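You operate a simulated robot arm through the tools that you are given. There is no shell and no other tool.

Carry out the task below with a simulated robot arm. There is one attempt and no reset: what you move stays moved.

TASK
Free the blocked rail and index once.
Fine: fork out, both orange stops down, silver gate open, then the run knob to RUN; each carrier on the rail rides one place on, no jam.
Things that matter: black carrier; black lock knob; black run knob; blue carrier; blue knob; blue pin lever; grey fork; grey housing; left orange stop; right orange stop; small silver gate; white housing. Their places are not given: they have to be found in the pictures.

The check looks at the end state, three seconds after you hand in, the way a careful person would. Anything else that was tipped, shoved, dropped, spilled or broken makes it a failure.

THE ROBOT
A 6-joint arm with a two-finger parallel gripper, fixed in place. Base frame: the origin is at the foot of the arm, x ahead of it, y to its left, z up. Lengths are in mm, angles in degrees, forces in N, time in s.
With the tool pointing down near the work surface it reaches from about 300 to 660 mm from the base axis. Its first joint turns from -115.0 to 115.0 degrees. Payload 3.43 kg.
The TCP is the grasp point between the finger pads, 34 mm short of the fingertips. In the tool frame z runs along the fingers and y along their closing line. Largest opening 128 mm; finger width 24, thickness 12; the body of the gripper, 48 by 130 mm, starts 96 mm behind the TCP.
Orientation is told as [roll, pitch, yaw] about the base's x, y, z axes, in that order, counted from this pose: with the fingers straight down and closing along the base's y, the tool's x points along the base's -x, its y along +y and its z along -z.

THE INTERFACE
- The arm moves only by the tool servo_tool. Its argument "moves" is a list of rows, each an object of numbers (a shift or turn left out is 0, a gripper value left out holds the last): "dx", "dy", "dz": the shift along the tool's x, y, z in cm; "ax", "ay", "az": the turn, a rotation vector about the tool's x, y, z in degrees. In form: [{"dx": .., "dy": .., "dz": .., "ax": .., "ay": .., "az": ..}, ...]. A call has 1 to 20 rows; each row shifts and turns the commanded pose from where the row before left it, along the tool's axes as they then stand. "fingers" is the opening, from 0 (shut) to 1 (fully open), set as the call begins (left out, the last holds). Rows are played at 5 a second. More than 50 mm and 8.6 degrees between two rows, or a gripper value outside its range, and nothing of the call is played. A pose out of reach is approached as far as the arm can. The call stops where the force on the tool passes 40 N (or 10 N more than at its start, if that is more) or the arm is blocked; 0.2 s more then pass. Each finger travels about 153 mm/s and halts on what it meets, pressing with about 20 N; the grip force reading is that of the motor and also rises with nothing between the fingers. The clock runs only during rows and for 0.2 s after the last one: add rows that do not move to give the fingers time. The reply holds the time, the measured pose of the TCP, the force on the tool along the base axes, the opening and the grip force, in the units named above and with some noise, with the torque about the TCP (base axes, N m) and any sound that the robot's microphone picked up.
- Cameras (640 x 400 px; columns grow to the right, rows downward): "scene" is fixed at [220, 498.8, 1724.4]; the picture's right is [-0.94, -0.34, 0.00], its down [-0.18, 0.50, -0.85] and it looks along [0.29, -0.80, -0.53] (base axes); focal length 333 px, centre (320, 200). "wrist" rides on the gripper at [76, -11, -160] in the tool frame; the picture's right is [0.15, 0.99, 0.00], its down [-0.88, 0.13, -0.46] and it looks along [-0.45, 0.07, 0.89] (tool axes); focal length 234 px, centre (320, 200).
- camera(camera): a new picture of that camera. No time passes.
- lift_body(by): slides the trunk up (or, below 0, down) by that many mm; the arm rides with it, the base frame stays. It gives what a move gives, with no picture.
- measure_at(camera, pixels): for up to 12 pixels [column, row] of the newest picture of that camera ("zoom" is the newest enlarged one), the place [x, y, z] in the base frame of the surface seen there, good to about 3 mm. No time passes.
- inspect(camera, box): a new picture of the part [left, top, right, bottom] of that camera's present view, enlarged. No time passes.
- finish_job(): hands the job in; it is judged then, once.

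Open the gripper and draw the arm clear of the work before you hand the job in, unless the task says otherwise.

The tools are called after "Emit:" by a JSON object that holds its "name" and its "arguments". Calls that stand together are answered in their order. servo_tool: Moves the arm, as the interface text tells. Its arguments: {"type":"object","properties":{"moves":{"type":"array","items":{"type":"object","properties":{"dx":{"type":"number"},"dy":{"type":"number"},"dz":{"type":"number"},"ax":{"type":"number"},"ay":{"type":"number"},"az":{"type":"number"}}}},"fingers":{"type":"number"}},"required":["moves"]} The other tools are called the same way: lift_body (by) slides the trunk up or down; camera (camera) takes a picture; measure_at (camera, pixels) gives the place of the surface under pixels of a picture; inspect (camera, box) takes an enlarged picture of a part of a camera's view; finish_job () hands the job in.

At the start:

```text
clock: 0.0
ee_pos: [339.9, -222.7, 1359.1]
ee_rot: [0.0, 0.0, 0.0]
contact_force: [-0.2, 0.2, -0.5]
torque: [0.0, -0.02, -0.01]
finger_gap: 127.7
gripper_force: 0.1
trunk travel left (down, up): [-925.0, 65.0]
```

scene: 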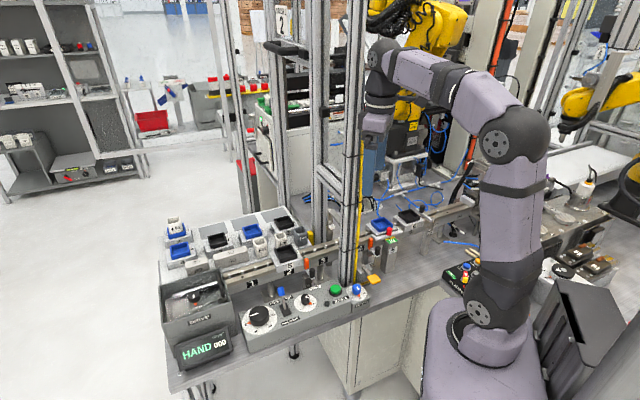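
wrist: 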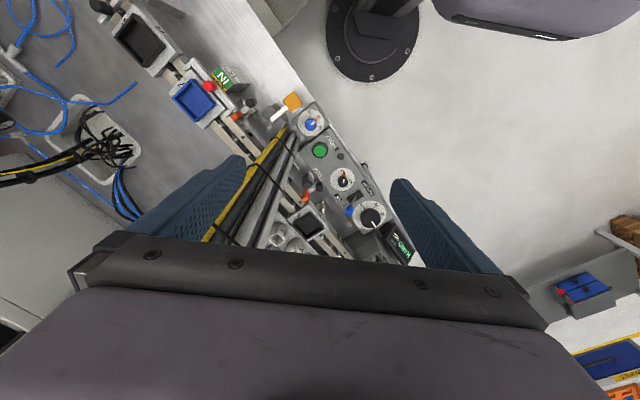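

The scene shows a bench with a rail, carriers, and a control box around (300,300). I'll enlarge the relevant parts.

Emit:
{"name": "inspect", "arguments": {"camera": "scene", "box": [150, 200, 310, 300]}}

Emit:
{"name": "inspect", "arguments": {"camera": "scene", "box": [230, 240, 390, 340]}}

Emit:
{"name": "inspect", "arguments": {"camera": "scene", "box": [340, 190, 500, 290]}}

Emit:
{"name": "inspect", "arguments": {"camera": "wrist", "box": [100, 0, 420, 200]}}

Emit:
{"name": "inspect", "arguments": {"camera": "wrist", "box": [200, 80, 420, 270]}}

```text
4.00 times, centred on (230, 250) of scene
```

zoom: 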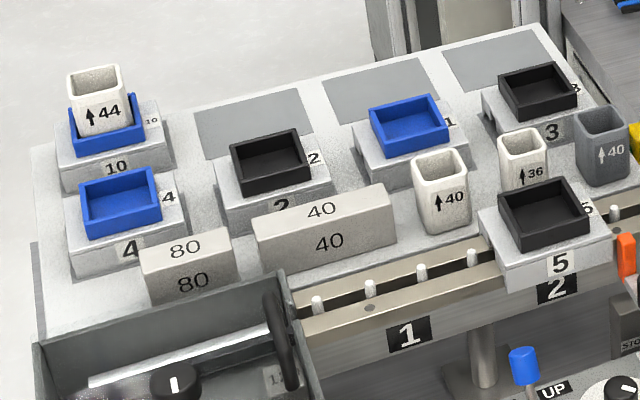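

```text
4.00 times, centred on (310, 290) of scene
```

zoom: 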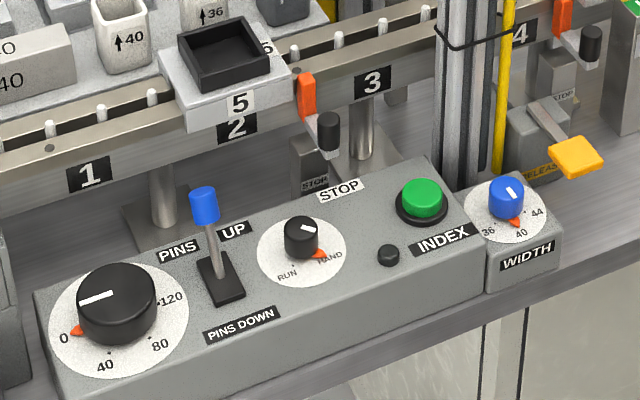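

```text
4.00 times, centred on (420, 240) of scene
```

zoom: 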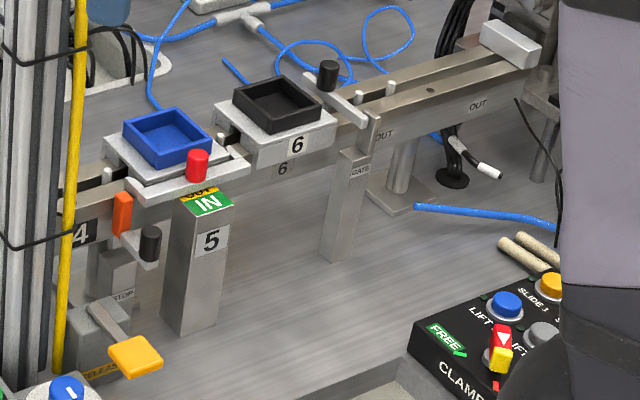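

```text
2.00 times, centred on (260, 100) of wrist
```

zoom: 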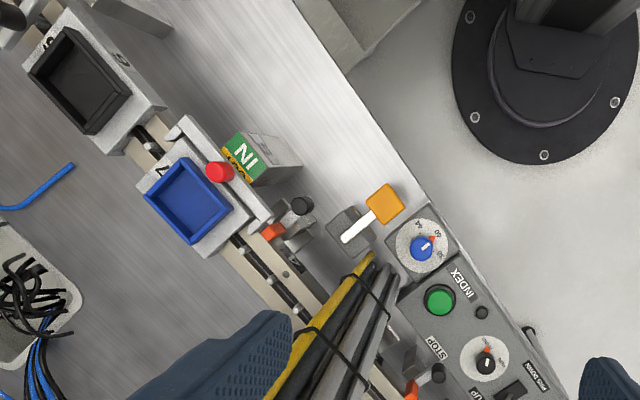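

```text
2.11 times, centred on (310, 175) of wrist
```

zoom: 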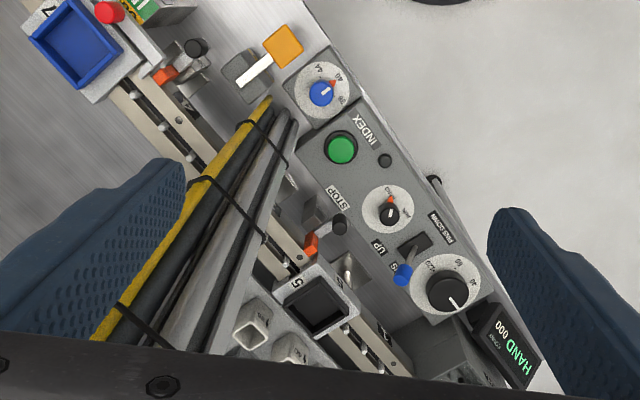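

I'll measure the key objects in the scene picture: run knob, lever, both stops with their black knobs, paddle, red fork knob, gate knob, gate bar and carriers.

Emit:
{"name": "measure_at", "arguments": {"camera": "scene", "pixels": [[305, 297.5], [280.75, 288.5], [306.5, 260], [312.25, 269.5], [373.75, 278.75], [370.5, 241.5], [377.5, 247.5], [389, 229], [422, 206.5], [427.5, 217.5], [381.75, 223.75], [286.25, 253.75]]}}

Emit:
{"name": "measure_at", "arguments": {"camera": "wrist", "pixels": [[209, 86], [250, 102], [237, 115], [292, 103], [311, 122], [320, 150], [343, 181], [357, 179], [373, 215], [230, 75], [195, 95], [140, 40]]}}

```text
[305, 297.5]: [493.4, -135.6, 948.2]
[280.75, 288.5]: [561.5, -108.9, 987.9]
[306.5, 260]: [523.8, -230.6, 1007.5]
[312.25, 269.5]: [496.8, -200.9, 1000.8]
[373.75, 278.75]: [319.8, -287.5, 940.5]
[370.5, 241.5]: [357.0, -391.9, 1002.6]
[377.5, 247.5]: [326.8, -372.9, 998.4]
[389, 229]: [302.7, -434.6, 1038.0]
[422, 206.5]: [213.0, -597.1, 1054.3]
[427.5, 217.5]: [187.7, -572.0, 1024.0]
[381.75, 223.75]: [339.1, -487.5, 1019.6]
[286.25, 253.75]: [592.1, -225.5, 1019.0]
```

```text
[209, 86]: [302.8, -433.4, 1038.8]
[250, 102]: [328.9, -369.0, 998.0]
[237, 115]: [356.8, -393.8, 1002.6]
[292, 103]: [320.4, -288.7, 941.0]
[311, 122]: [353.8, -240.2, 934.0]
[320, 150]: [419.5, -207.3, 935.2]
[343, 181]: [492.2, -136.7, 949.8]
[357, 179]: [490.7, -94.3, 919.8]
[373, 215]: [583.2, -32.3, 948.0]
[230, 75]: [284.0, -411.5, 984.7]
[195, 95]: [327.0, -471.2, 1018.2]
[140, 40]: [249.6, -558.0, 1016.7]
```

I need to know where the posts and obstacles stand, so I measure the post surfaces in the scene and get larger views of the gate, stops and fork.

Emit:
{"name": "measure_at", "arguments": {"camera": "scene", "pixels": [[343, 270], [352, 270], [343, 200], [343, 120], [357, 200], [318, 200], [318, 240], [360, 280], [485, 340], [400, 280], [345, 40], [360, 100]]}}

Emit:
{"name": "inspect", "arguments": {"camera": "scene", "box": [395, 190, 475, 240]}}

Emit:
{"name": "inspect", "arguments": {"camera": "scene", "box": [350, 215, 414, 255]}}

Emit:
{"name": "inspect", "arguments": {"camera": "scene", "box": [270, 245, 350, 295]}}

Emit:
{"name": "inspect", "arguments": {"camera": "scene", "box": [270, 275, 390, 340]}}

Emit:
{"name": "inspect", "arguments": {"camera": "wrist", "box": [180, 50, 340, 150]}}

Emit:
{"name": "inspect", "arguments": {"camera": "scene", "box": [150, 270, 250, 370]}}

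```text
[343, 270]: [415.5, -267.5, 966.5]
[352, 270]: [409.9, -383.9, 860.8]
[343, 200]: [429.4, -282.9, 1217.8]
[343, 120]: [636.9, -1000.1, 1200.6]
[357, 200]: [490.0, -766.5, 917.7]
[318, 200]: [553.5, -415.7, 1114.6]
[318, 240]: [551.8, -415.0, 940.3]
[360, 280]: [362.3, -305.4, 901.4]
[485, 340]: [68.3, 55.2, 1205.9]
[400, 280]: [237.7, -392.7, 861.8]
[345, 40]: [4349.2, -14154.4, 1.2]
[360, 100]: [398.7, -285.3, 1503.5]
```

```text
8.00 times, centred on (435, 215) of scene
```

zoom: 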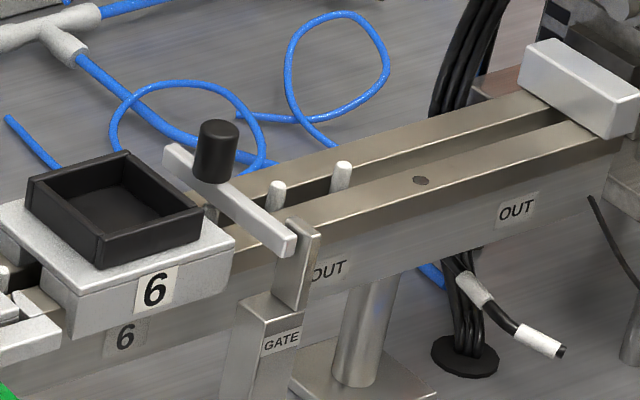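

```text
10.00 times, centred on (382, 235) of scene
```

zoom: 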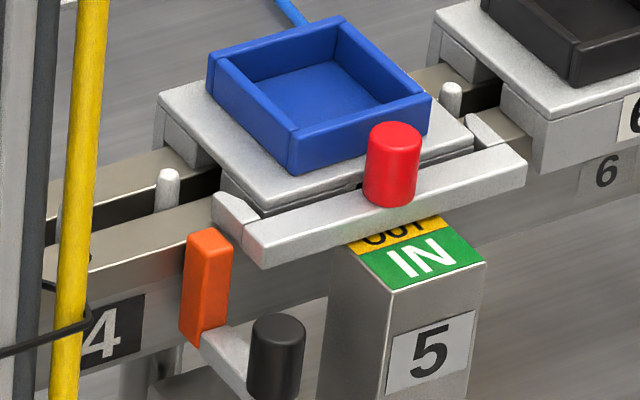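

```text
8.00 times, centred on (310, 270) of scene
```

zoom: 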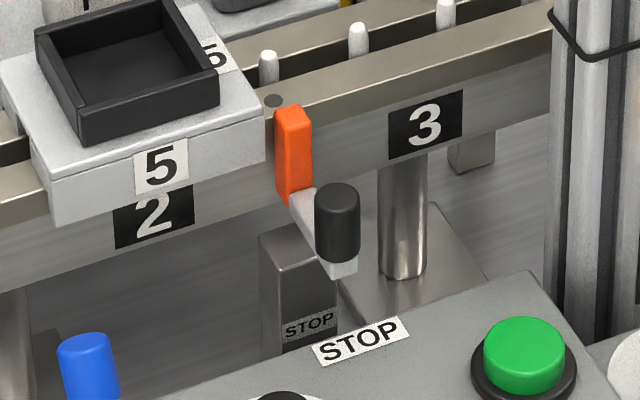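

```text
5.33 times, centred on (330, 308) of scene
```

zoom: 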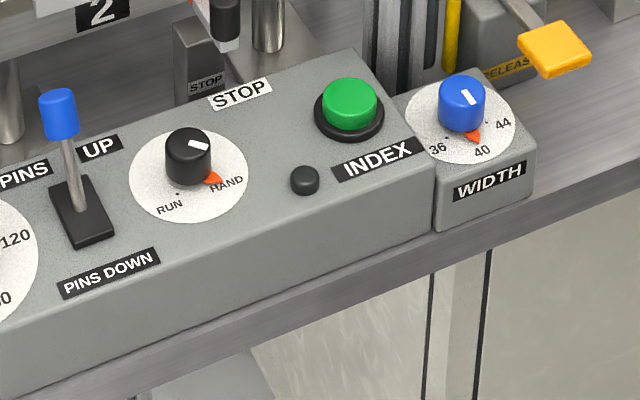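

```text
4.00 times, centred on (260, 100) of wrist
```

zoom: 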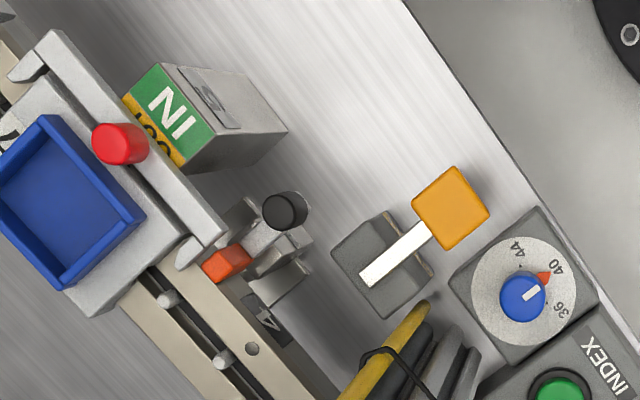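

```text
4.00 times, centred on (200, 320) of scene
```

zoom: 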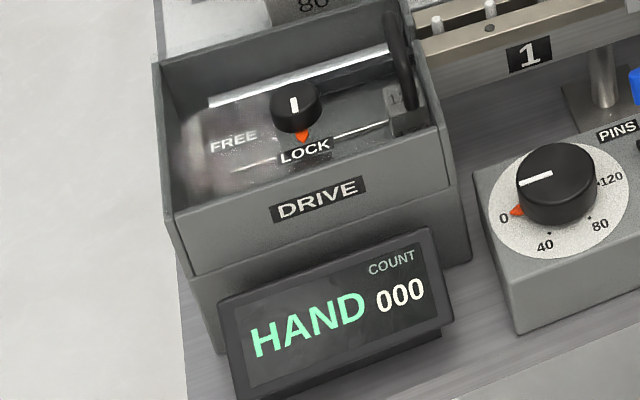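

The fork (red knob at 303,-434,1038) sits "IN". The rail runs roughly along (-0.72,-0.70) and the post stands near (400,-285). I turn the tool 46° so that it closes along the rail, and shift along the rail away from the post, still high up.

Emit:
{"name": "servo_tool", "arguments": {"moves": [{"az": 7.67}, {"az": 7.67}, {"az": 7.67}, {"az": 7.67}, {"az": 7.67}, {"az": 7.65}, {"dy": -4}, {"dy": -4}, {"dy": -4}, {"dy": -4}, {"dy": -1.3}, {}], "fingers": 0.5}}

```text
clock: 2.6
ee_pos: [212.7, -344.9, 1360.2]
ee_rot: [-0.1, 0.0, -46.0]
contact_force: [0.3, 0.8, 0.8]
torque: [0.0, 0.0, -0.02]
finger_gap: 64.0
gripper_force: 0.1
trunk travel left (down, up): [-925.0, 65.0]
```

The arm tracks well. I take a wrist picture from here.

Emit:
{"name": "camera", "arguments": {"camera": "wrist"}}

Emit:
{"name": "camera", "arguments": {"camera": "scene"}}

```text
taken
```

wrist: 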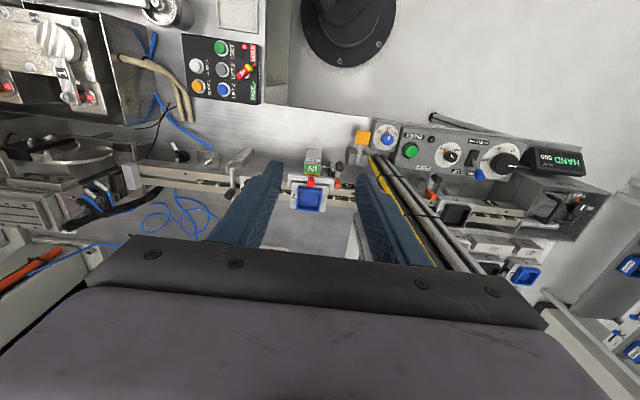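

```text
taken
```

scene: 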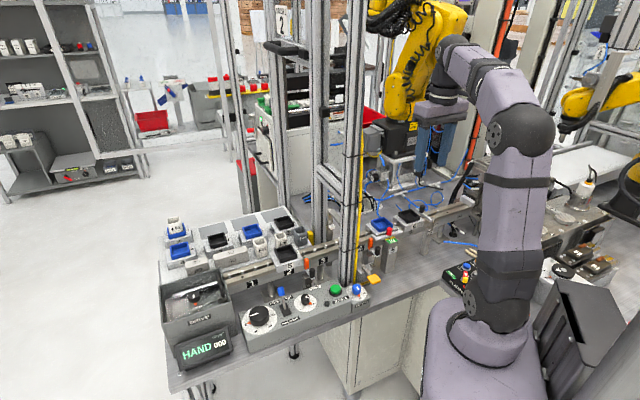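

I check how far the yellow robot and other background structures are from the work area.

Emit:
{"name": "measure_at", "arguments": {"camera": "scene", "pixels": [[415, 60], [405, 90], [395, 140], [378, 140], [470, 110], [430, 110], [440, 150], [395, 170], [360, 60], [322, 60], [330, 180], [370, 110]]}}

Emit:
{"name": "inspect", "arguments": {"camera": "wrist", "box": [110, 110, 350, 260]}}

```text
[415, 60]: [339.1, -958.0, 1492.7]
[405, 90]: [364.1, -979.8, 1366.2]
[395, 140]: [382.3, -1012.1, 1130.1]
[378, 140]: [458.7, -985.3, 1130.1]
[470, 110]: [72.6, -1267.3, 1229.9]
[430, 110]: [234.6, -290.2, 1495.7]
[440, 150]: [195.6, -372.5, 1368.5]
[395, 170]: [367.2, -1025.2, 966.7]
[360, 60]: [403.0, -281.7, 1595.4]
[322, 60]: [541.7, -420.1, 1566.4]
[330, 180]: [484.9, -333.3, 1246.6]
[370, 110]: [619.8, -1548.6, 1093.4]
```

```text
2.67 times, centred on (230, 185) of wrist
```

zoom: 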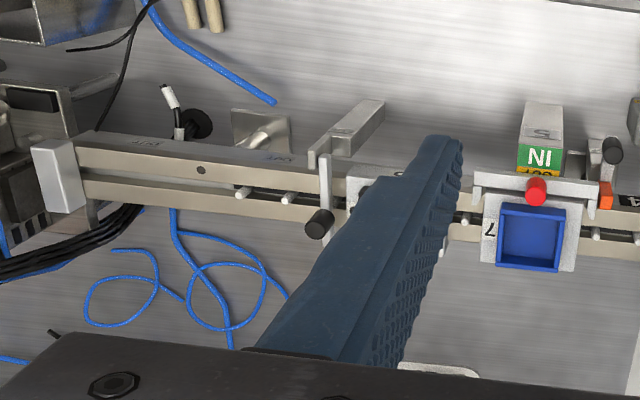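

The nearest obstacle behind is far (y<-950). I move over the red knob and come down to TCP z≈1130 for a close look.

Emit:
{"name": "servo_tool", "arguments": {"moves": [{"dx": -4}, {"dx": -4}, {"dx": -4.65, "dy": 0.3}, {"dz": 4.5}, {"dz": 4.5}, {"dz": 4.5}, {"dz": 4.5}, {"dz": 4.5}, {}]}}

Emit:
{"name": "camera", "arguments": {"camera": "wrist"}}

Emit:
{"name": "camera", "arguments": {"camera": "scene"}}

```text
clock: 4.6
ee_pos: [299.0, -423.6, 1122.5]
ee_rot: [0.0, -0.1, -46.0]
contact_force: [-0.4, 0.9, -0.6]
torque: [0.03, 0.01, 0.0]
finger_gap: 64.0
gripper_force: 0.0
out of reach, approached as far as the arm can: row 3
trunk travel left (down, up): [-925.0, 65.0]
```

```text
taken
```

wrist: 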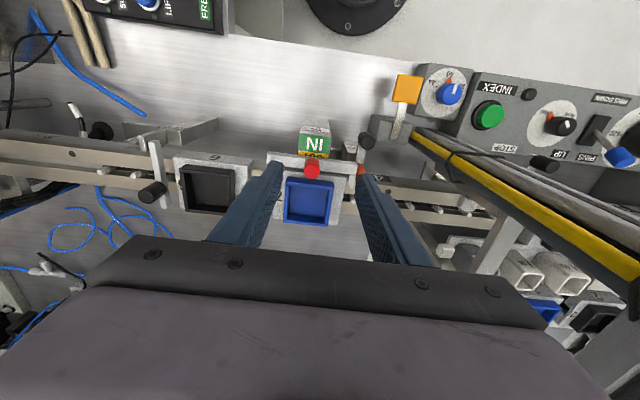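

```text
taken
```

scene: 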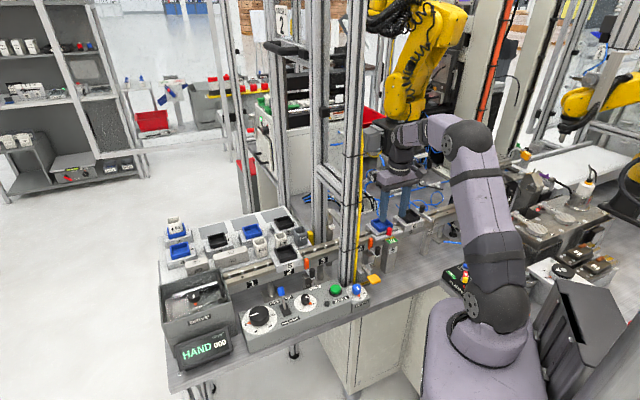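

The TCP is about 10 mm short of the knob (row 3 was cut short). I measure the red knob and the fork again in the closer picture.

Emit:
{"name": "measure_at", "arguments": {"camera": "wrist", "pixels": [[312, 167], [306, 167], [318, 167], [312, 176], [290, 160], [335, 166], [309, 186], [312, 144], [151, 190], [155, 150], [367, 140], [360, 155]]}}

Emit:
{"name": "inspect", "arguments": {"camera": "wrist", "box": [260, 110, 380, 230]}}

Emit:
{"name": "inspect", "arguments": {"camera": "wrist", "box": [50, 90, 250, 220]}}

```text
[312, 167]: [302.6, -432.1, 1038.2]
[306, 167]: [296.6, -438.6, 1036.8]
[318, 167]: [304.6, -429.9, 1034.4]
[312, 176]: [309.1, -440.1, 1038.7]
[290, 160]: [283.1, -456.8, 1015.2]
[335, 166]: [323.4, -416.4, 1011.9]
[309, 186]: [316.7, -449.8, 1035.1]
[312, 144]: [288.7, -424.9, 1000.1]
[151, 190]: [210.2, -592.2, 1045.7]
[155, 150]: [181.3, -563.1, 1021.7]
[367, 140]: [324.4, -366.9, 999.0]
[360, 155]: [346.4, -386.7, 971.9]
```

```text
3.33 times, centred on (320, 170) of wrist
```

zoom: 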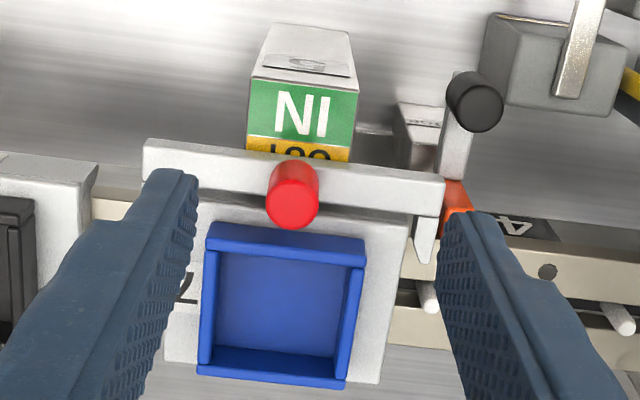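

```text
3.08 times, centred on (150, 155) of wrist
```

zoom: 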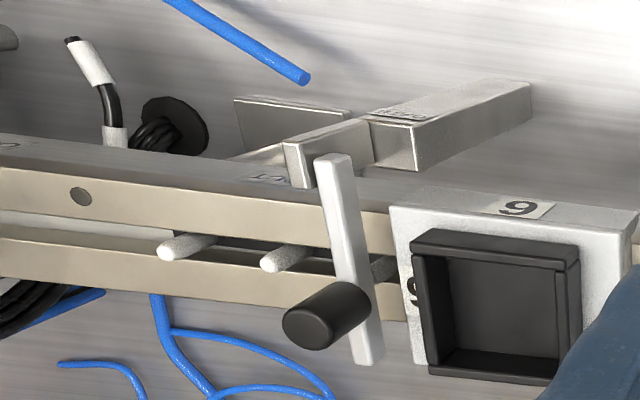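

The knob is centred at about (303,-433), top z 1038, with the fork bar top near 1014 and the blue tray rim 21 mm behind. I go down so that the fingertips reach z≈1020 around the knob.

Emit:
{"name": "servo_tool", "arguments": {"moves": [{"dx": -0.8, "dy": -0.44}, {"dz": 3}, {"dz": 2}, {"dz": 1.8}, {}]}}

Emit:
{"name": "camera", "arguments": {"camera": "wrist"}}

Emit:
{"name": "inspect", "arguments": {"camera": "wrist", "box": [220, 110, 420, 235]}}

```text
clock: 5.8
ee_pos: [302.0, -432.0, 1056.7]
ee_rot: [0.0, -0.1, -45.9]
contact_force: [0.0, 0.2, 0.4]
torque: [0.0, -0.02, 0.01]
finger_gap: 64.1
gripper_force: 0.0
trunk travel left (down, up): [-925.0, 65.0]
```

```text
taken
```

wrist: 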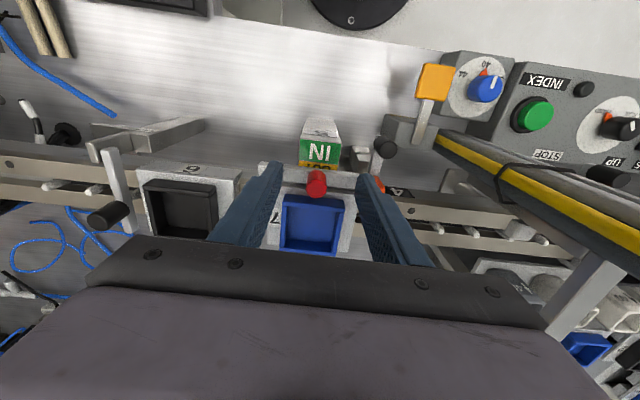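

```text
3.20 times, centred on (320, 172) of wrist
```

zoom: 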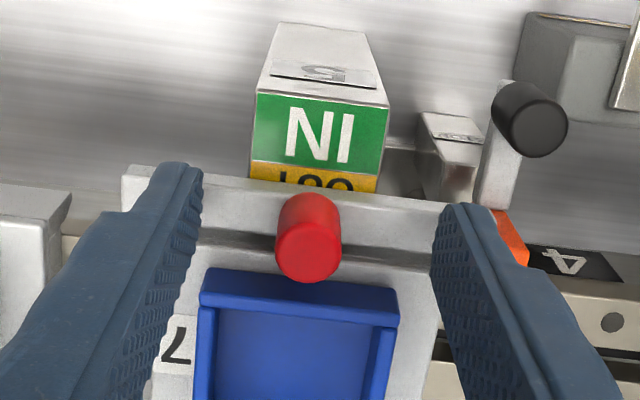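

The knob is centred between the fingers. I close on it.

Emit:
{"name": "servo_tool", "arguments": {"moves": [{}, {}, {}], "fingers": 0.05}}

```text
clock: 6.6
ee_pos: [298.8, -433.8, 1057.0]
ee_rot: [-0.1, 0.0, -46.0]
contact_force: [-8.4, -8.7, -2.5]
torque: [-0.11, -0.07, -0.08]
finger_gap: 17.2
gripper_force: 45.1
trunk travel left (down, up): [-925.0, 65.0]
```

Gripped at 17 mm, with slight side load along -y of the tool. I relieve it and pull the fork out (+dx, toward the operator) in small steps.

Emit:
{"name": "servo_tool", "arguments": {"moves": [{"dy": -0.2}, {"dx": 0.5}, {"dx": 0.5}, {"dx": 0.5}, {"dx": 0.5}, {}]}}

Emit:
{"name": "inspect", "arguments": {"camera": "wrist", "box": [220, 110, 420, 235]}}

```text
clock: 8.0
ee_pos: [286.4, -420.5, 1057.5]
ee_rot: [0.1, 0.0, -46.0]
contact_force: [-6.2, -6.8, -4.2]
torque: [-0.9, -0.04, -0.09]
finger_gap: 17.3
gripper_force: 44.8
trunk travel left (down, up): [-925.0, 65.0]
```

```text
3.20 times, centred on (320, 172) of wrist
```

zoom: 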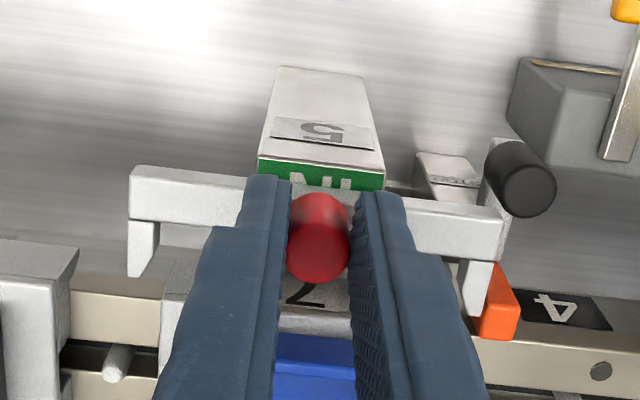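

The fork moved out by about 18 mm with the knob. I keep pulling until it stops.

Emit:
{"name": "servo_tool", "arguments": {"moves": [{"dx": 0.5}, {"dx": 0.5}, {"dx": 0.5}, {"dx": 0.5}, {}]}}

Emit:
{"name": "inspect", "arguments": {"camera": "wrist", "box": [220, 110, 420, 235]}}

```text
clock: 9.2
ee_pos: [279.5, -414.2, 1057.9]
ee_rot: [-0.3, -1.1, -45.9]
contact_force: [20.7, -25.3, -1.5]
torque: [-0.56, -0.99, -0.04]
finger_gap: 17.4
gripper_force: 44.8
trunk travel left (down, up): [-925.0, 65.0]
```

```text
3.20 times, centred on (320, 172) of wrist
```

zoom: 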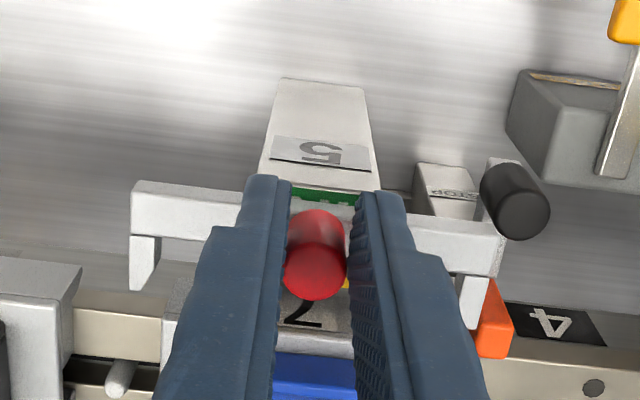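

The fork reached its end stop after about 28 mm (33 N). I release it, rise, and check.

Emit:
{"name": "servo_tool", "arguments": {"moves": [{"dx": -0.3}, {}, {}], "fingers": 0.45}}

Emit:
{"name": "servo_tool", "arguments": {"moves": [{"dz": -2}, {"dz": -3}, {"dz": -3}, {}]}}

Emit:
{"name": "camera", "arguments": {"camera": "wrist"}}

Emit:
{"name": "inspect", "arguments": {"camera": "wrist", "box": [220, 110, 420, 235]}}

Emit:
{"name": "inspect", "arguments": {"camera": "scene", "box": [350, 205, 430, 265]}}

```text
clock: 10.0
ee_pos: [276.7, -407.7, 1058.8]
ee_rot: [0.1, 0.1, -46.0]
contact_force: [-0.1, 0.7, 0.0]
torque: [-0.01, 0.01, -0.01]
finger_gap: 57.4
gripper_force: 0.1
trunk travel left (down, up): [-925.0, 65.0]
```

```text
clock: 11.0
ee_pos: [276.4, -407.5, 1137.9]
ee_rot: [0.1, 0.0, -46.0]
contact_force: [-0.7, -0.7, -0.4]
torque: [0.01, 0.0, 0.01]
finger_gap: 57.5
gripper_force: 0.1
trunk travel left (down, up): [-925.0, 65.0]
```

```text
taken
```

wrist: 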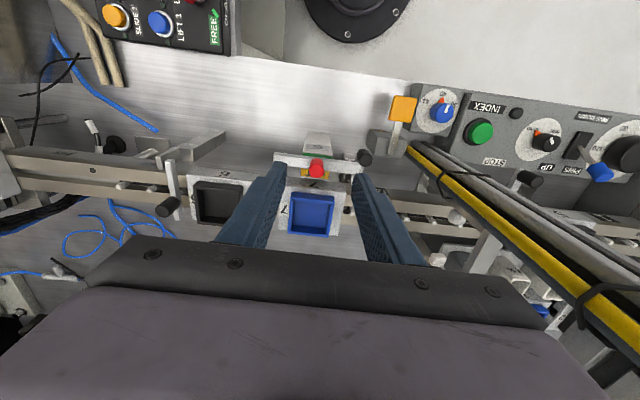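

```text
3.20 times, centred on (320, 172) of wrist
```

zoom: 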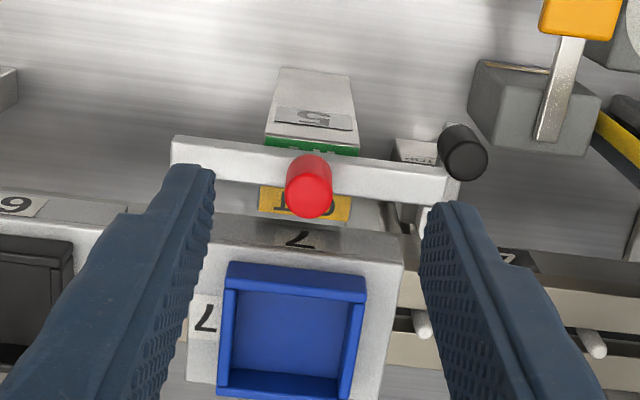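

```text
6.67 times, centred on (390, 235) of scene
```

zoom: 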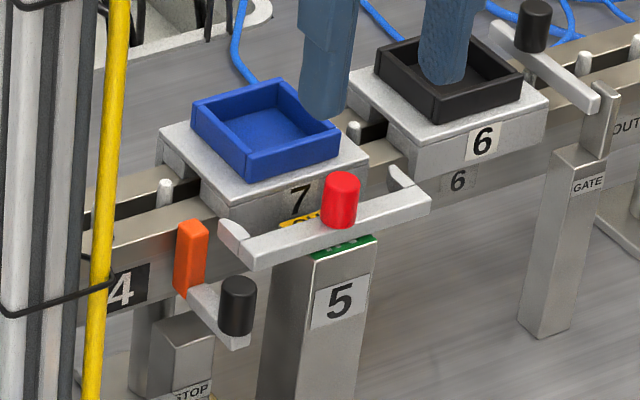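

The fork shows "OUT". Now the right stop: I measure its black knob, the fork's near end, the orange tab, rail and cable positions.

Emit:
{"name": "inspect", "arguments": {"camera": "wrist", "box": [330, 120, 450, 195]}}

Emit:
{"name": "measure_at", "arguments": {"camera": "wrist", "pixels": [[366, 157], [369, 154], [363, 154], [358, 166], [358, 161], [350, 165], [408, 148], [425, 160], [470, 186], [540, 232], [316, 170], [403, 108]]}}

Emit:
{"name": "measure_at", "arguments": {"camera": "scene", "pixels": [[378.5, 247], [378.5, 253], [374, 244.5], [372, 240], [379, 243], [362, 240], [362, 200], [361, 150], [365, 205], [372, 258]]}}

```text
5.33 times, centred on (390, 158) of wrist
```

zoom: 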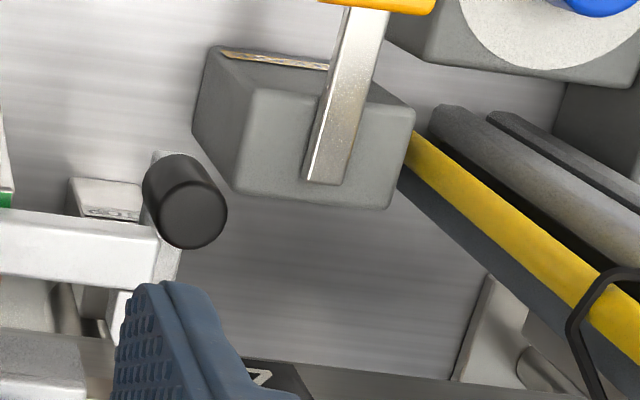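

```text
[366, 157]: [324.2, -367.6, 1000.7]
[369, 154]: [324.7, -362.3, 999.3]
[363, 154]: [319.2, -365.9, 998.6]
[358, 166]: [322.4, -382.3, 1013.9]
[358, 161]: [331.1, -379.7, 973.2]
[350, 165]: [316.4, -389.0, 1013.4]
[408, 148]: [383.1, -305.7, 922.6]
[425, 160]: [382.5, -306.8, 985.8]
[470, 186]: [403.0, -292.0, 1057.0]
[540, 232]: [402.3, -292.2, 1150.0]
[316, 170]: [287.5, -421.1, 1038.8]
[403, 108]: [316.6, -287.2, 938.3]
```

```text
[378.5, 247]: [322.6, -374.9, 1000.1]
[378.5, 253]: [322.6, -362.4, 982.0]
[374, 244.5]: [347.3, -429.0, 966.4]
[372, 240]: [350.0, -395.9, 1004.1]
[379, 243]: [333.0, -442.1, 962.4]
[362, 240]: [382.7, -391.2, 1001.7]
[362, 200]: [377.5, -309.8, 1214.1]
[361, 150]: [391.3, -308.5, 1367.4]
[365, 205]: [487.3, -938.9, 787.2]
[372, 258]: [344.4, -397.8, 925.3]
```

Right stop knob is centred at (323,-369), top z 1000; the fork end is 10 mm beside it, the yellow cable 83 mm along the rail. I turn the tool -90° so the wide gripper body is across the rail, close the fingers, and move above the knob, offset away from the fork.

Emit:
{"name": "servo_tool", "arguments": {"moves": [{"az": -8.2}, {"az": -8.2}, {"az": -8.2}, {"az": -8.2}, {"az": -8.2}, {"az": -8.2}, {"az": -8.2}, {"az": -8.2}, {"az": -8.2}, {"az": -8.2}, {"az": -8.0}, {}, {"dx": -2.2}, {"dx": -2.2}, {"dx": -2.2}, {}], "fingers": 0.0}}

Emit:
{"name": "camera", "arguments": {"camera": "wrist"}}

Emit:
{"name": "camera", "arguments": {"camera": "scene"}}

```text
clock: 14.4
ee_pos: [323.6, -362.0, 1136.8]
ee_rot: [0.0, 0.0, 44.0]
contact_force: [0.4, -0.5, -0.3]
torque: [0.05, -0.02, 0.0]
finger_gap: 0.1
gripper_force: 20.1
trunk travel left (down, up): [-925.0, 65.0]
```

```text
taken
```

wrist: 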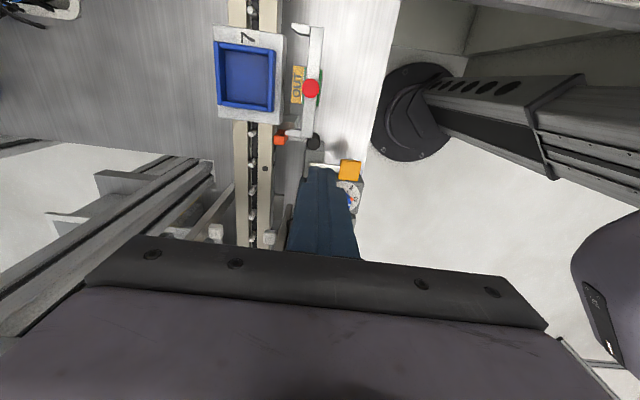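

```text
taken
```

scene: 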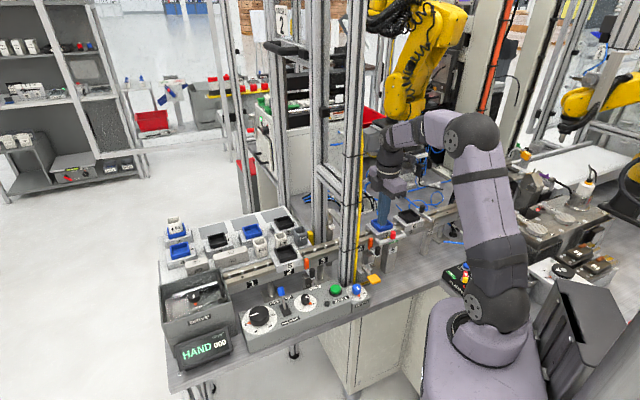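

The fingers point at the spot just beside the black knob. I look closely at the stop mechanism.

Emit:
{"name": "inspect", "arguments": {"camera": "wrist", "box": [250, 60, 370, 180]}}

Emit:
{"name": "inspect", "arguments": {"camera": "scene", "box": [355, 215, 405, 265]}}

Emit:
{"name": "measure_at", "arguments": {"camera": "wrist", "pixels": [[313, 141], [310, 136], [316, 137], [307, 134], [280, 141], [296, 134], [190, 200], [120, 190], [170, 240], [270, 240]]}}

```text
3.33 times, centred on (310, 120) of wrist
```

zoom: 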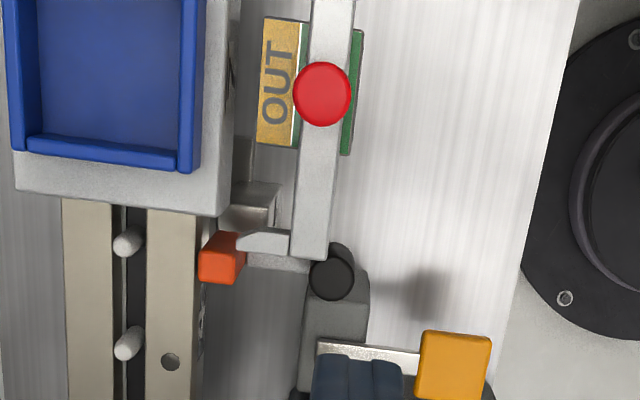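

```text
8.00 times, centred on (380, 240) of scene
```

zoom: 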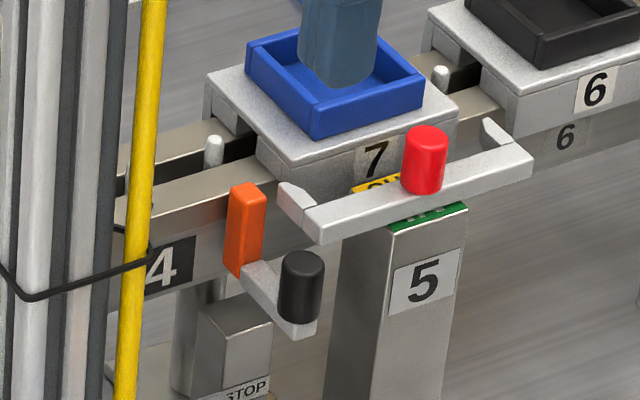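

```text
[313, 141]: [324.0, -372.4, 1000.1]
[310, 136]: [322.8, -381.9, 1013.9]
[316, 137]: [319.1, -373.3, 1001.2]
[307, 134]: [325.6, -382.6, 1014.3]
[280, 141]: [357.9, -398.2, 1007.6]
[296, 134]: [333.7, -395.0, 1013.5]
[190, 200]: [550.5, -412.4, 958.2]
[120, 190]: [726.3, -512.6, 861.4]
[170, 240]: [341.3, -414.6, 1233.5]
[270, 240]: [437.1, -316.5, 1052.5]
```

I descend to just above the knob (TCP 1042), then press down slowly.

Emit:
{"name": "servo_tool", "arguments": {"moves": [{"dz": 4}, {"dz": 4}, {"dz": 1.3}, {}]}}

Emit:
{"name": "camera", "arguments": {"camera": "wrist"}}

Emit:
{"name": "inspect", "arguments": {"camera": "wrist", "box": [250, 60, 370, 180]}}

Emit:
{"name": "inspect", "arguments": {"camera": "scene", "box": [355, 215, 405, 265]}}

```text
clock: 15.4
ee_pos: [324.4, -362.8, 1043.0]
ee_rot: [0.0, 0.1, 44.1]
contact_force: [0.1, -0.8, -0.3]
torque: [-0.01, 0.0, 0.02]
finger_gap: 0.0
gripper_force: 20.5
trunk travel left (down, up): [-925.0, 65.0]
```

```text
taken
```

wrist: 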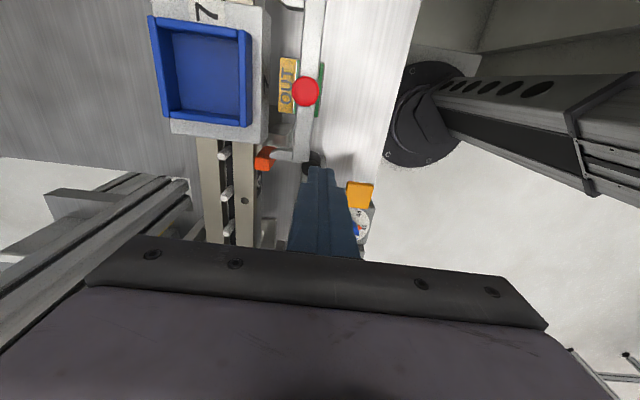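

```text
3.33 times, centred on (310, 120) of wrist
```

zoom: 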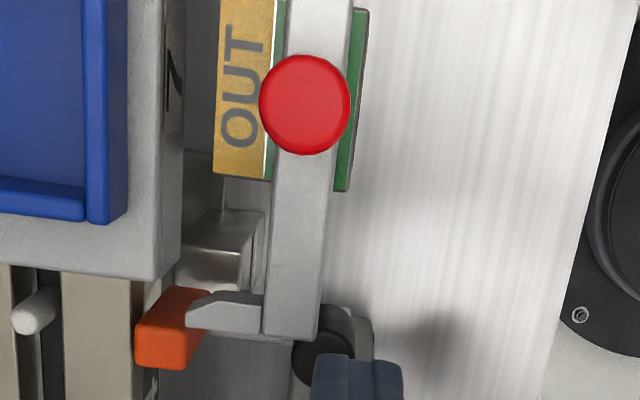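

```text
8.00 times, centred on (380, 240) of scene
```

zoom: 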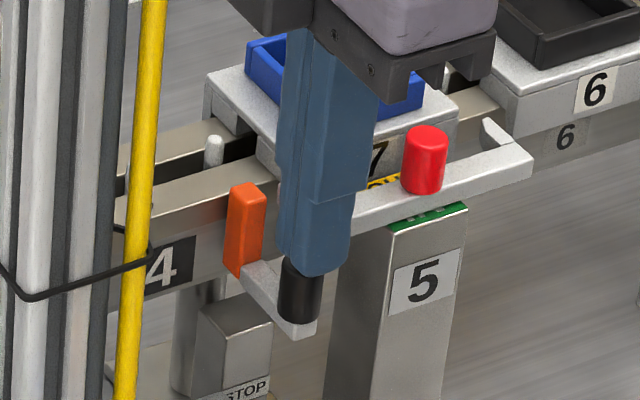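

The tip is over the knob and clear of the fork end. I press down in 3 mm steps.

Emit:
{"name": "servo_tool", "arguments": {"moves": [{"dz": 0.4}, {"dz": 0.3}, {"dz": 0.3}, {"dz": 0.3}, {"dz": 0.3}, {}]}}

Emit:
{"name": "inspect", "arguments": {"camera": "scene", "box": [355, 215, 405, 265]}}

```text
clock: 16.8
ee_pos: [323.7, -361.1, 1028.3]
ee_rot: [0.0, 0.0, 43.9]
contact_force: [-0.2, 0.3, -0.2]
torque: [0.03, 0.01, 0.01]
finger_gap: 0.0
gripper_force: 20.2
trunk travel left (down, up): [-925.0, 65.0]
```

```text
8.00 times, centred on (380, 240) of scene
```

zoom: 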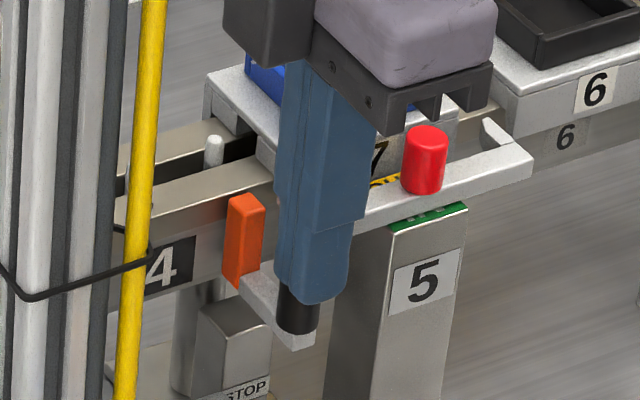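

The stop slides down with the knob (orange has dropped a few mm) with little force. I continue.

Emit:
{"name": "servo_tool", "arguments": {"moves": [{"dz": 0.4}, {"dz": 0.4}, {"dz": 0.4}, {"dz": 0.4}, {"dz": 0.3}, {}]}}

Emit:
{"name": "inspect", "arguments": {"camera": "scene", "box": [355, 215, 405, 265]}}

Emit:
{"name": "inspect", "arguments": {"camera": "wrist", "box": [250, 60, 370, 180]}}

```text
clock: 18.2
ee_pos: [322.9, -360.0, 1011.2]
ee_rot: [-0.4, 0.0, 44.0]
contact_force: [-0.4, 2.3, 27.3]
torque: [-0.04, 0.06, -0.02]
finger_gap: 0.1
gripper_force: 20.0
trunk travel left (down, up): [-925.0, 65.0]
```

```text
8.00 times, centred on (380, 240) of scene
```

zoom: 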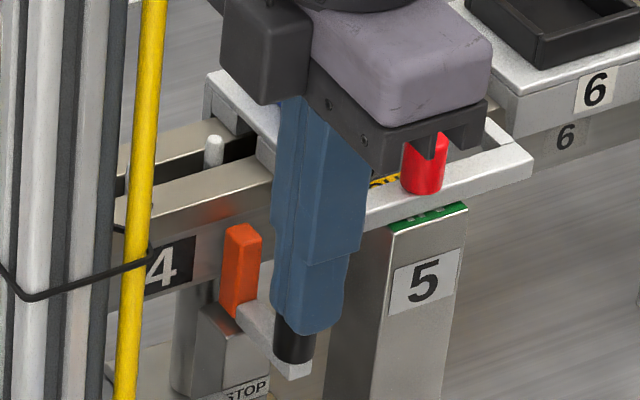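

```text
3.33 times, centred on (310, 120) of wrist
```

zoom: 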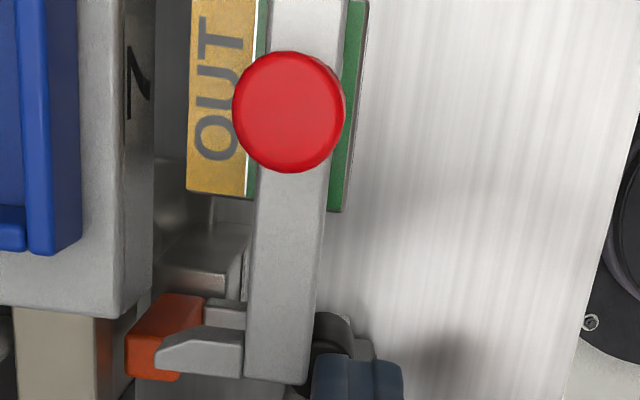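

Force rose to 27 N and the orange tab lies below the rail top. I press a little more to see if it is seated, then rise.

Emit:
{"name": "servo_tool", "arguments": {"moves": [{"dz": 0.15}, {"dz": 0.15}, {"dz": 0.1}]}}

Emit:
{"name": "servo_tool", "arguments": {"moves": [{"dz": -2}, {"dz": -4}, {"dz": -4}, {"dz": -2}, {}]}}

Emit:
{"name": "inspect", "arguments": {"camera": "scene", "box": [355, 215, 405, 265]}}

Emit:
{"name": "camera", "arguments": {"camera": "wrist"}}

Emit:
{"name": "inspect", "arguments": {"camera": "wrist", "box": [250, 60, 370, 180]}}

```text
clock: 18.8
ee_pos: [323.5, -362.0, 1011.6]
ee_rot: [-0.7, 0.1, 44.0]
contact_force: [-4.7, 5.3, 19.1]
torque: [0.17, 0.2, -0.01]
finger_gap: 0.2
gripper_force: 20.1
trunk travel left (down, up): [-925.0, 65.0]
stopped in row 2: the force on the tool passed its limit at 41 N (the readings are from after the stop); the commanded pose is now the measured one
```

```text
clock: 20.0
ee_pos: [325.2, -362.4, 1128.4]
ee_rot: [-0.4, 0.1, 44.0]
contact_force: [-0.4, 0.0, -0.2]
torque: [0.01, -0.05, 0.01]
finger_gap: 0.0
gripper_force: 19.9
trunk travel left (down, up): [-925.0, 65.0]
```

```text
8.00 times, centred on (380, 240) of scene
```

zoom: 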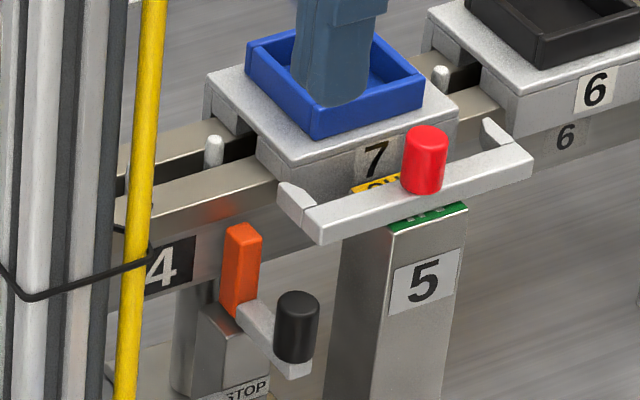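

```text
taken
```

wrist: 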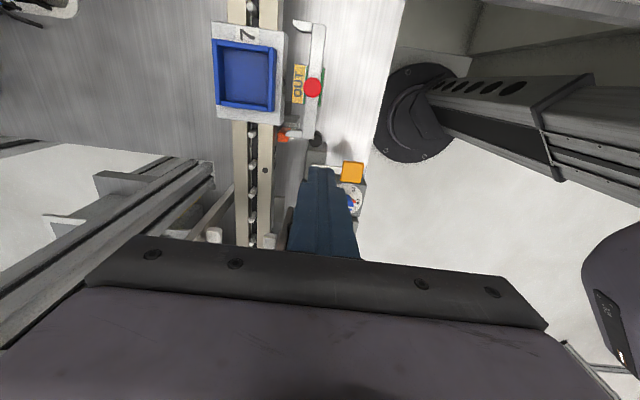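

```text
3.33 times, centred on (310, 120) of wrist
```

zoom: 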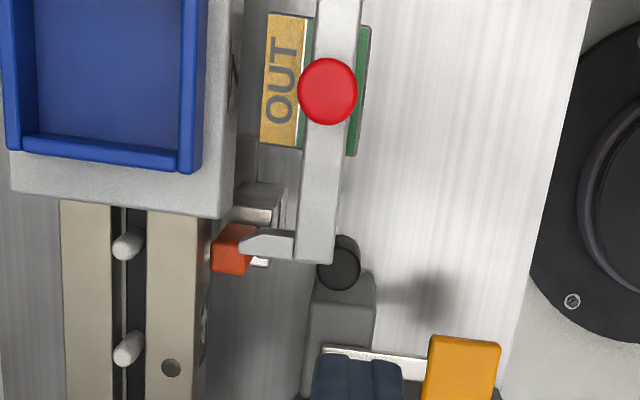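

The right stop stays down. Now the gate: I move along the rail to above the gate's black knob (about 211,-594) with fingers opened a bit.

Emit:
{"name": "servo_tool", "arguments": {"moves": [{"dx": 4}, {"dx": 4}, {"dx": 4}, {"dx": 4}, {"dx": 4}, {"dx": 4, "dy": -2}, {"dy": -3}, {}], "fingers": 0.4}}

Emit:
{"name": "camera", "arguments": {"camera": "wrist"}}

Emit:
{"name": "inspect", "arguments": {"camera": "wrist", "box": [220, 80, 420, 205]}}

Emit:
{"name": "inspect", "arguments": {"camera": "scene", "box": [395, 190, 475, 240]}}

```text
clock: 21.8
ee_pos: [185.3, -565.0, 1128.3]
ee_rot: [-0.4, 0.0, 43.9]
contact_force: [-0.3, 0.4, 0.5]
torque: [-0.03, -0.06, -0.02]
finger_gap: 51.0
gripper_force: 0.1
trunk travel left (down, up): [-925.0, 65.0]
```

```text
taken
```

wrist: 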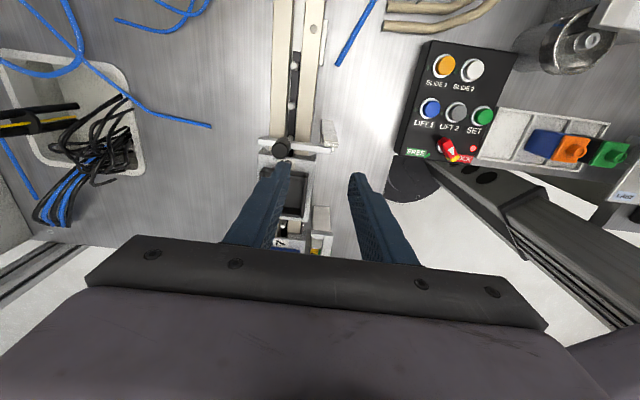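

```text
3.20 times, centred on (320, 142) of wrist
```

zoom: 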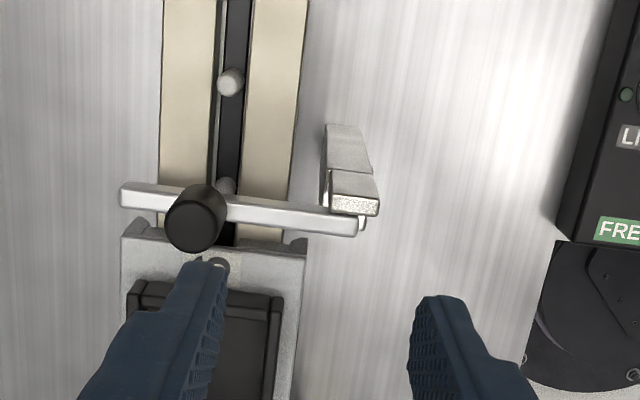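

```text
8.00 times, centred on (435, 215) of scene
```

zoom: 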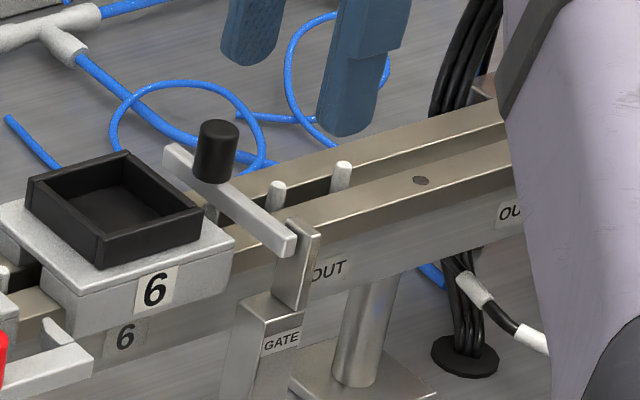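

I measure the bar ends, plate top, knob and tray around the gate to understand the hinge.

Emit:
{"name": "inspect", "arguments": {"camera": "wrist", "box": [250, 115, 350, 178]}}

Emit:
{"name": "measure_at", "arguments": {"camera": "wrist", "pixels": [[281, 149], [285, 149], [282, 155], [262, 141], [310, 146], [327, 150], [331, 143], [331, 127], [292, 106], [283, 170], [295, 172], [303, 110]]}}

Emit:
{"name": "measure_at", "arguments": {"camera": "scene", "pixels": [[422, 206], [424, 206], [417, 209.5], [425, 215], [430, 220], [432.5, 218.5], [432, 226], [431, 221], [420, 213], [423, 210]]}}

```text
6.35 times, centred on (300, 146) of wrist
```

zoom: 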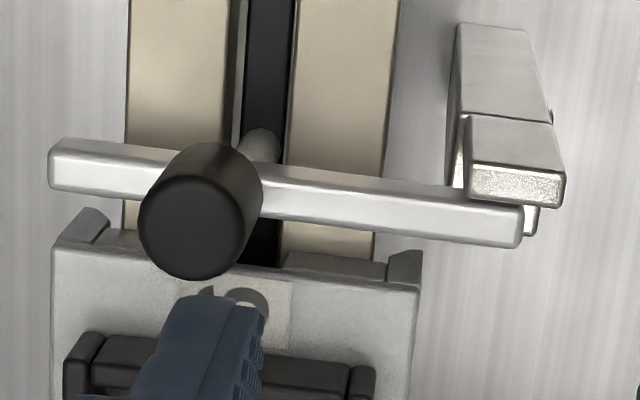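

```text
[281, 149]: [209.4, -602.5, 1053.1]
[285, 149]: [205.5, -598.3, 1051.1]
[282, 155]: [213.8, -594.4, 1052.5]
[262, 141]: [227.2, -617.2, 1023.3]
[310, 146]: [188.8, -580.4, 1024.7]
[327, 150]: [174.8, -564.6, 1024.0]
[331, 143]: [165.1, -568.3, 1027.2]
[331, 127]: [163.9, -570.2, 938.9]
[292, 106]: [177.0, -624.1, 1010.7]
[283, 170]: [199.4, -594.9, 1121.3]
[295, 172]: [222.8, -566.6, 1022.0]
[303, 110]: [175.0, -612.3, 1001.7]
```

```text
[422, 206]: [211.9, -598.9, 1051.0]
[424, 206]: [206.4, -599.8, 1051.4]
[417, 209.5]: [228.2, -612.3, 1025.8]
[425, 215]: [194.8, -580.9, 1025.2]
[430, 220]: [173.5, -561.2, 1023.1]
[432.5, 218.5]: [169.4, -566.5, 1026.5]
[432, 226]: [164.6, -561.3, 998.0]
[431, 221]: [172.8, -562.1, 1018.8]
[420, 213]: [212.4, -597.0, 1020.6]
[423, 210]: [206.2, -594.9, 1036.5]
```

The bar (top z 1024) lies across the rail, its front end beside a plate (top z 1027) — looks like a hinge there. I move over the knob at (209,-599) and come down with fingertips to z≈1032.

Emit:
{"name": "servo_tool", "arguments": {"moves": [{"dx": 0.66, "dy": -2}, {"dy": -2.02}, {"dz": 3}, {"dz": 2}, {"dz": 1.2}, {}]}}

Emit:
{"name": "camera", "arguments": {"camera": "wrist"}}

Emit:
{"name": "inspect", "arguments": {"camera": "wrist", "box": [220, 80, 420, 205]}}

Emit:
{"name": "inspect", "arguments": {"camera": "scene", "box": [395, 190, 475, 240]}}

```text
clock: 23.0
ee_pos: [196.8, -580.2, 1082.6]
ee_rot: [-2.2, 0.9, 44.1]
contact_force: [-1.5, 6.1, 20.1]
torque: [0.0, -0.34, 0.14]
finger_gap: 48.0
gripper_force: 0.1
out of reach, approached as far as the arm can: row 1, 2
trunk travel left (down, up): [-925.0, 65.0]
stopped in row 6: the force on the tool passed its limit at 48 N (the readings are from after the stop); the commanded pose is now the measured one
```

```text
taken
```

wrist: 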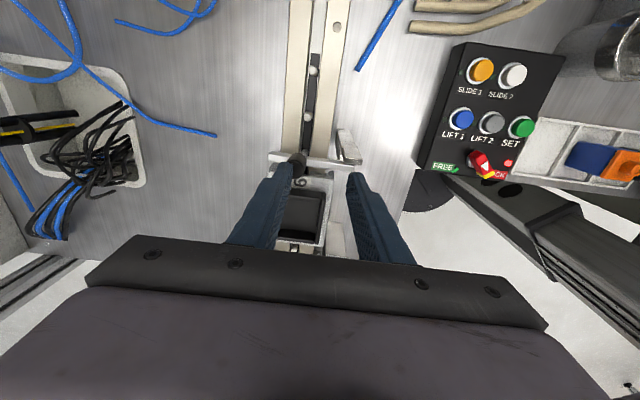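

```text
3.20 times, centred on (320, 142) of wrist
```

zoom: 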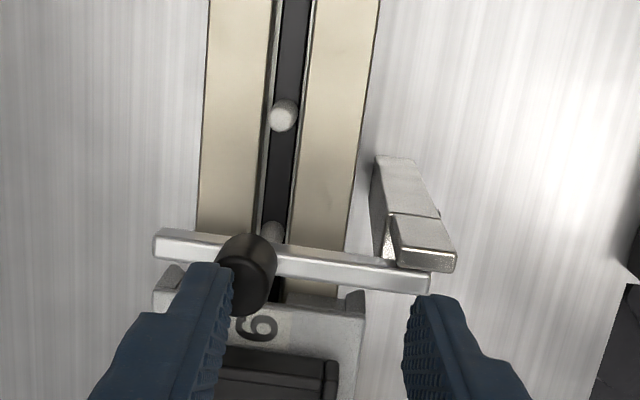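

```text
8.00 times, centred on (435, 215) of scene
```

zoom: 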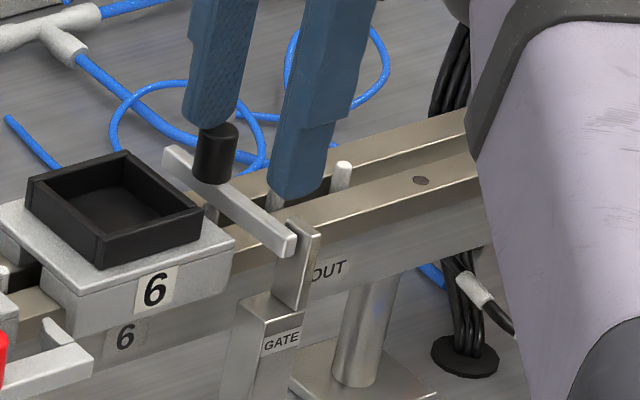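

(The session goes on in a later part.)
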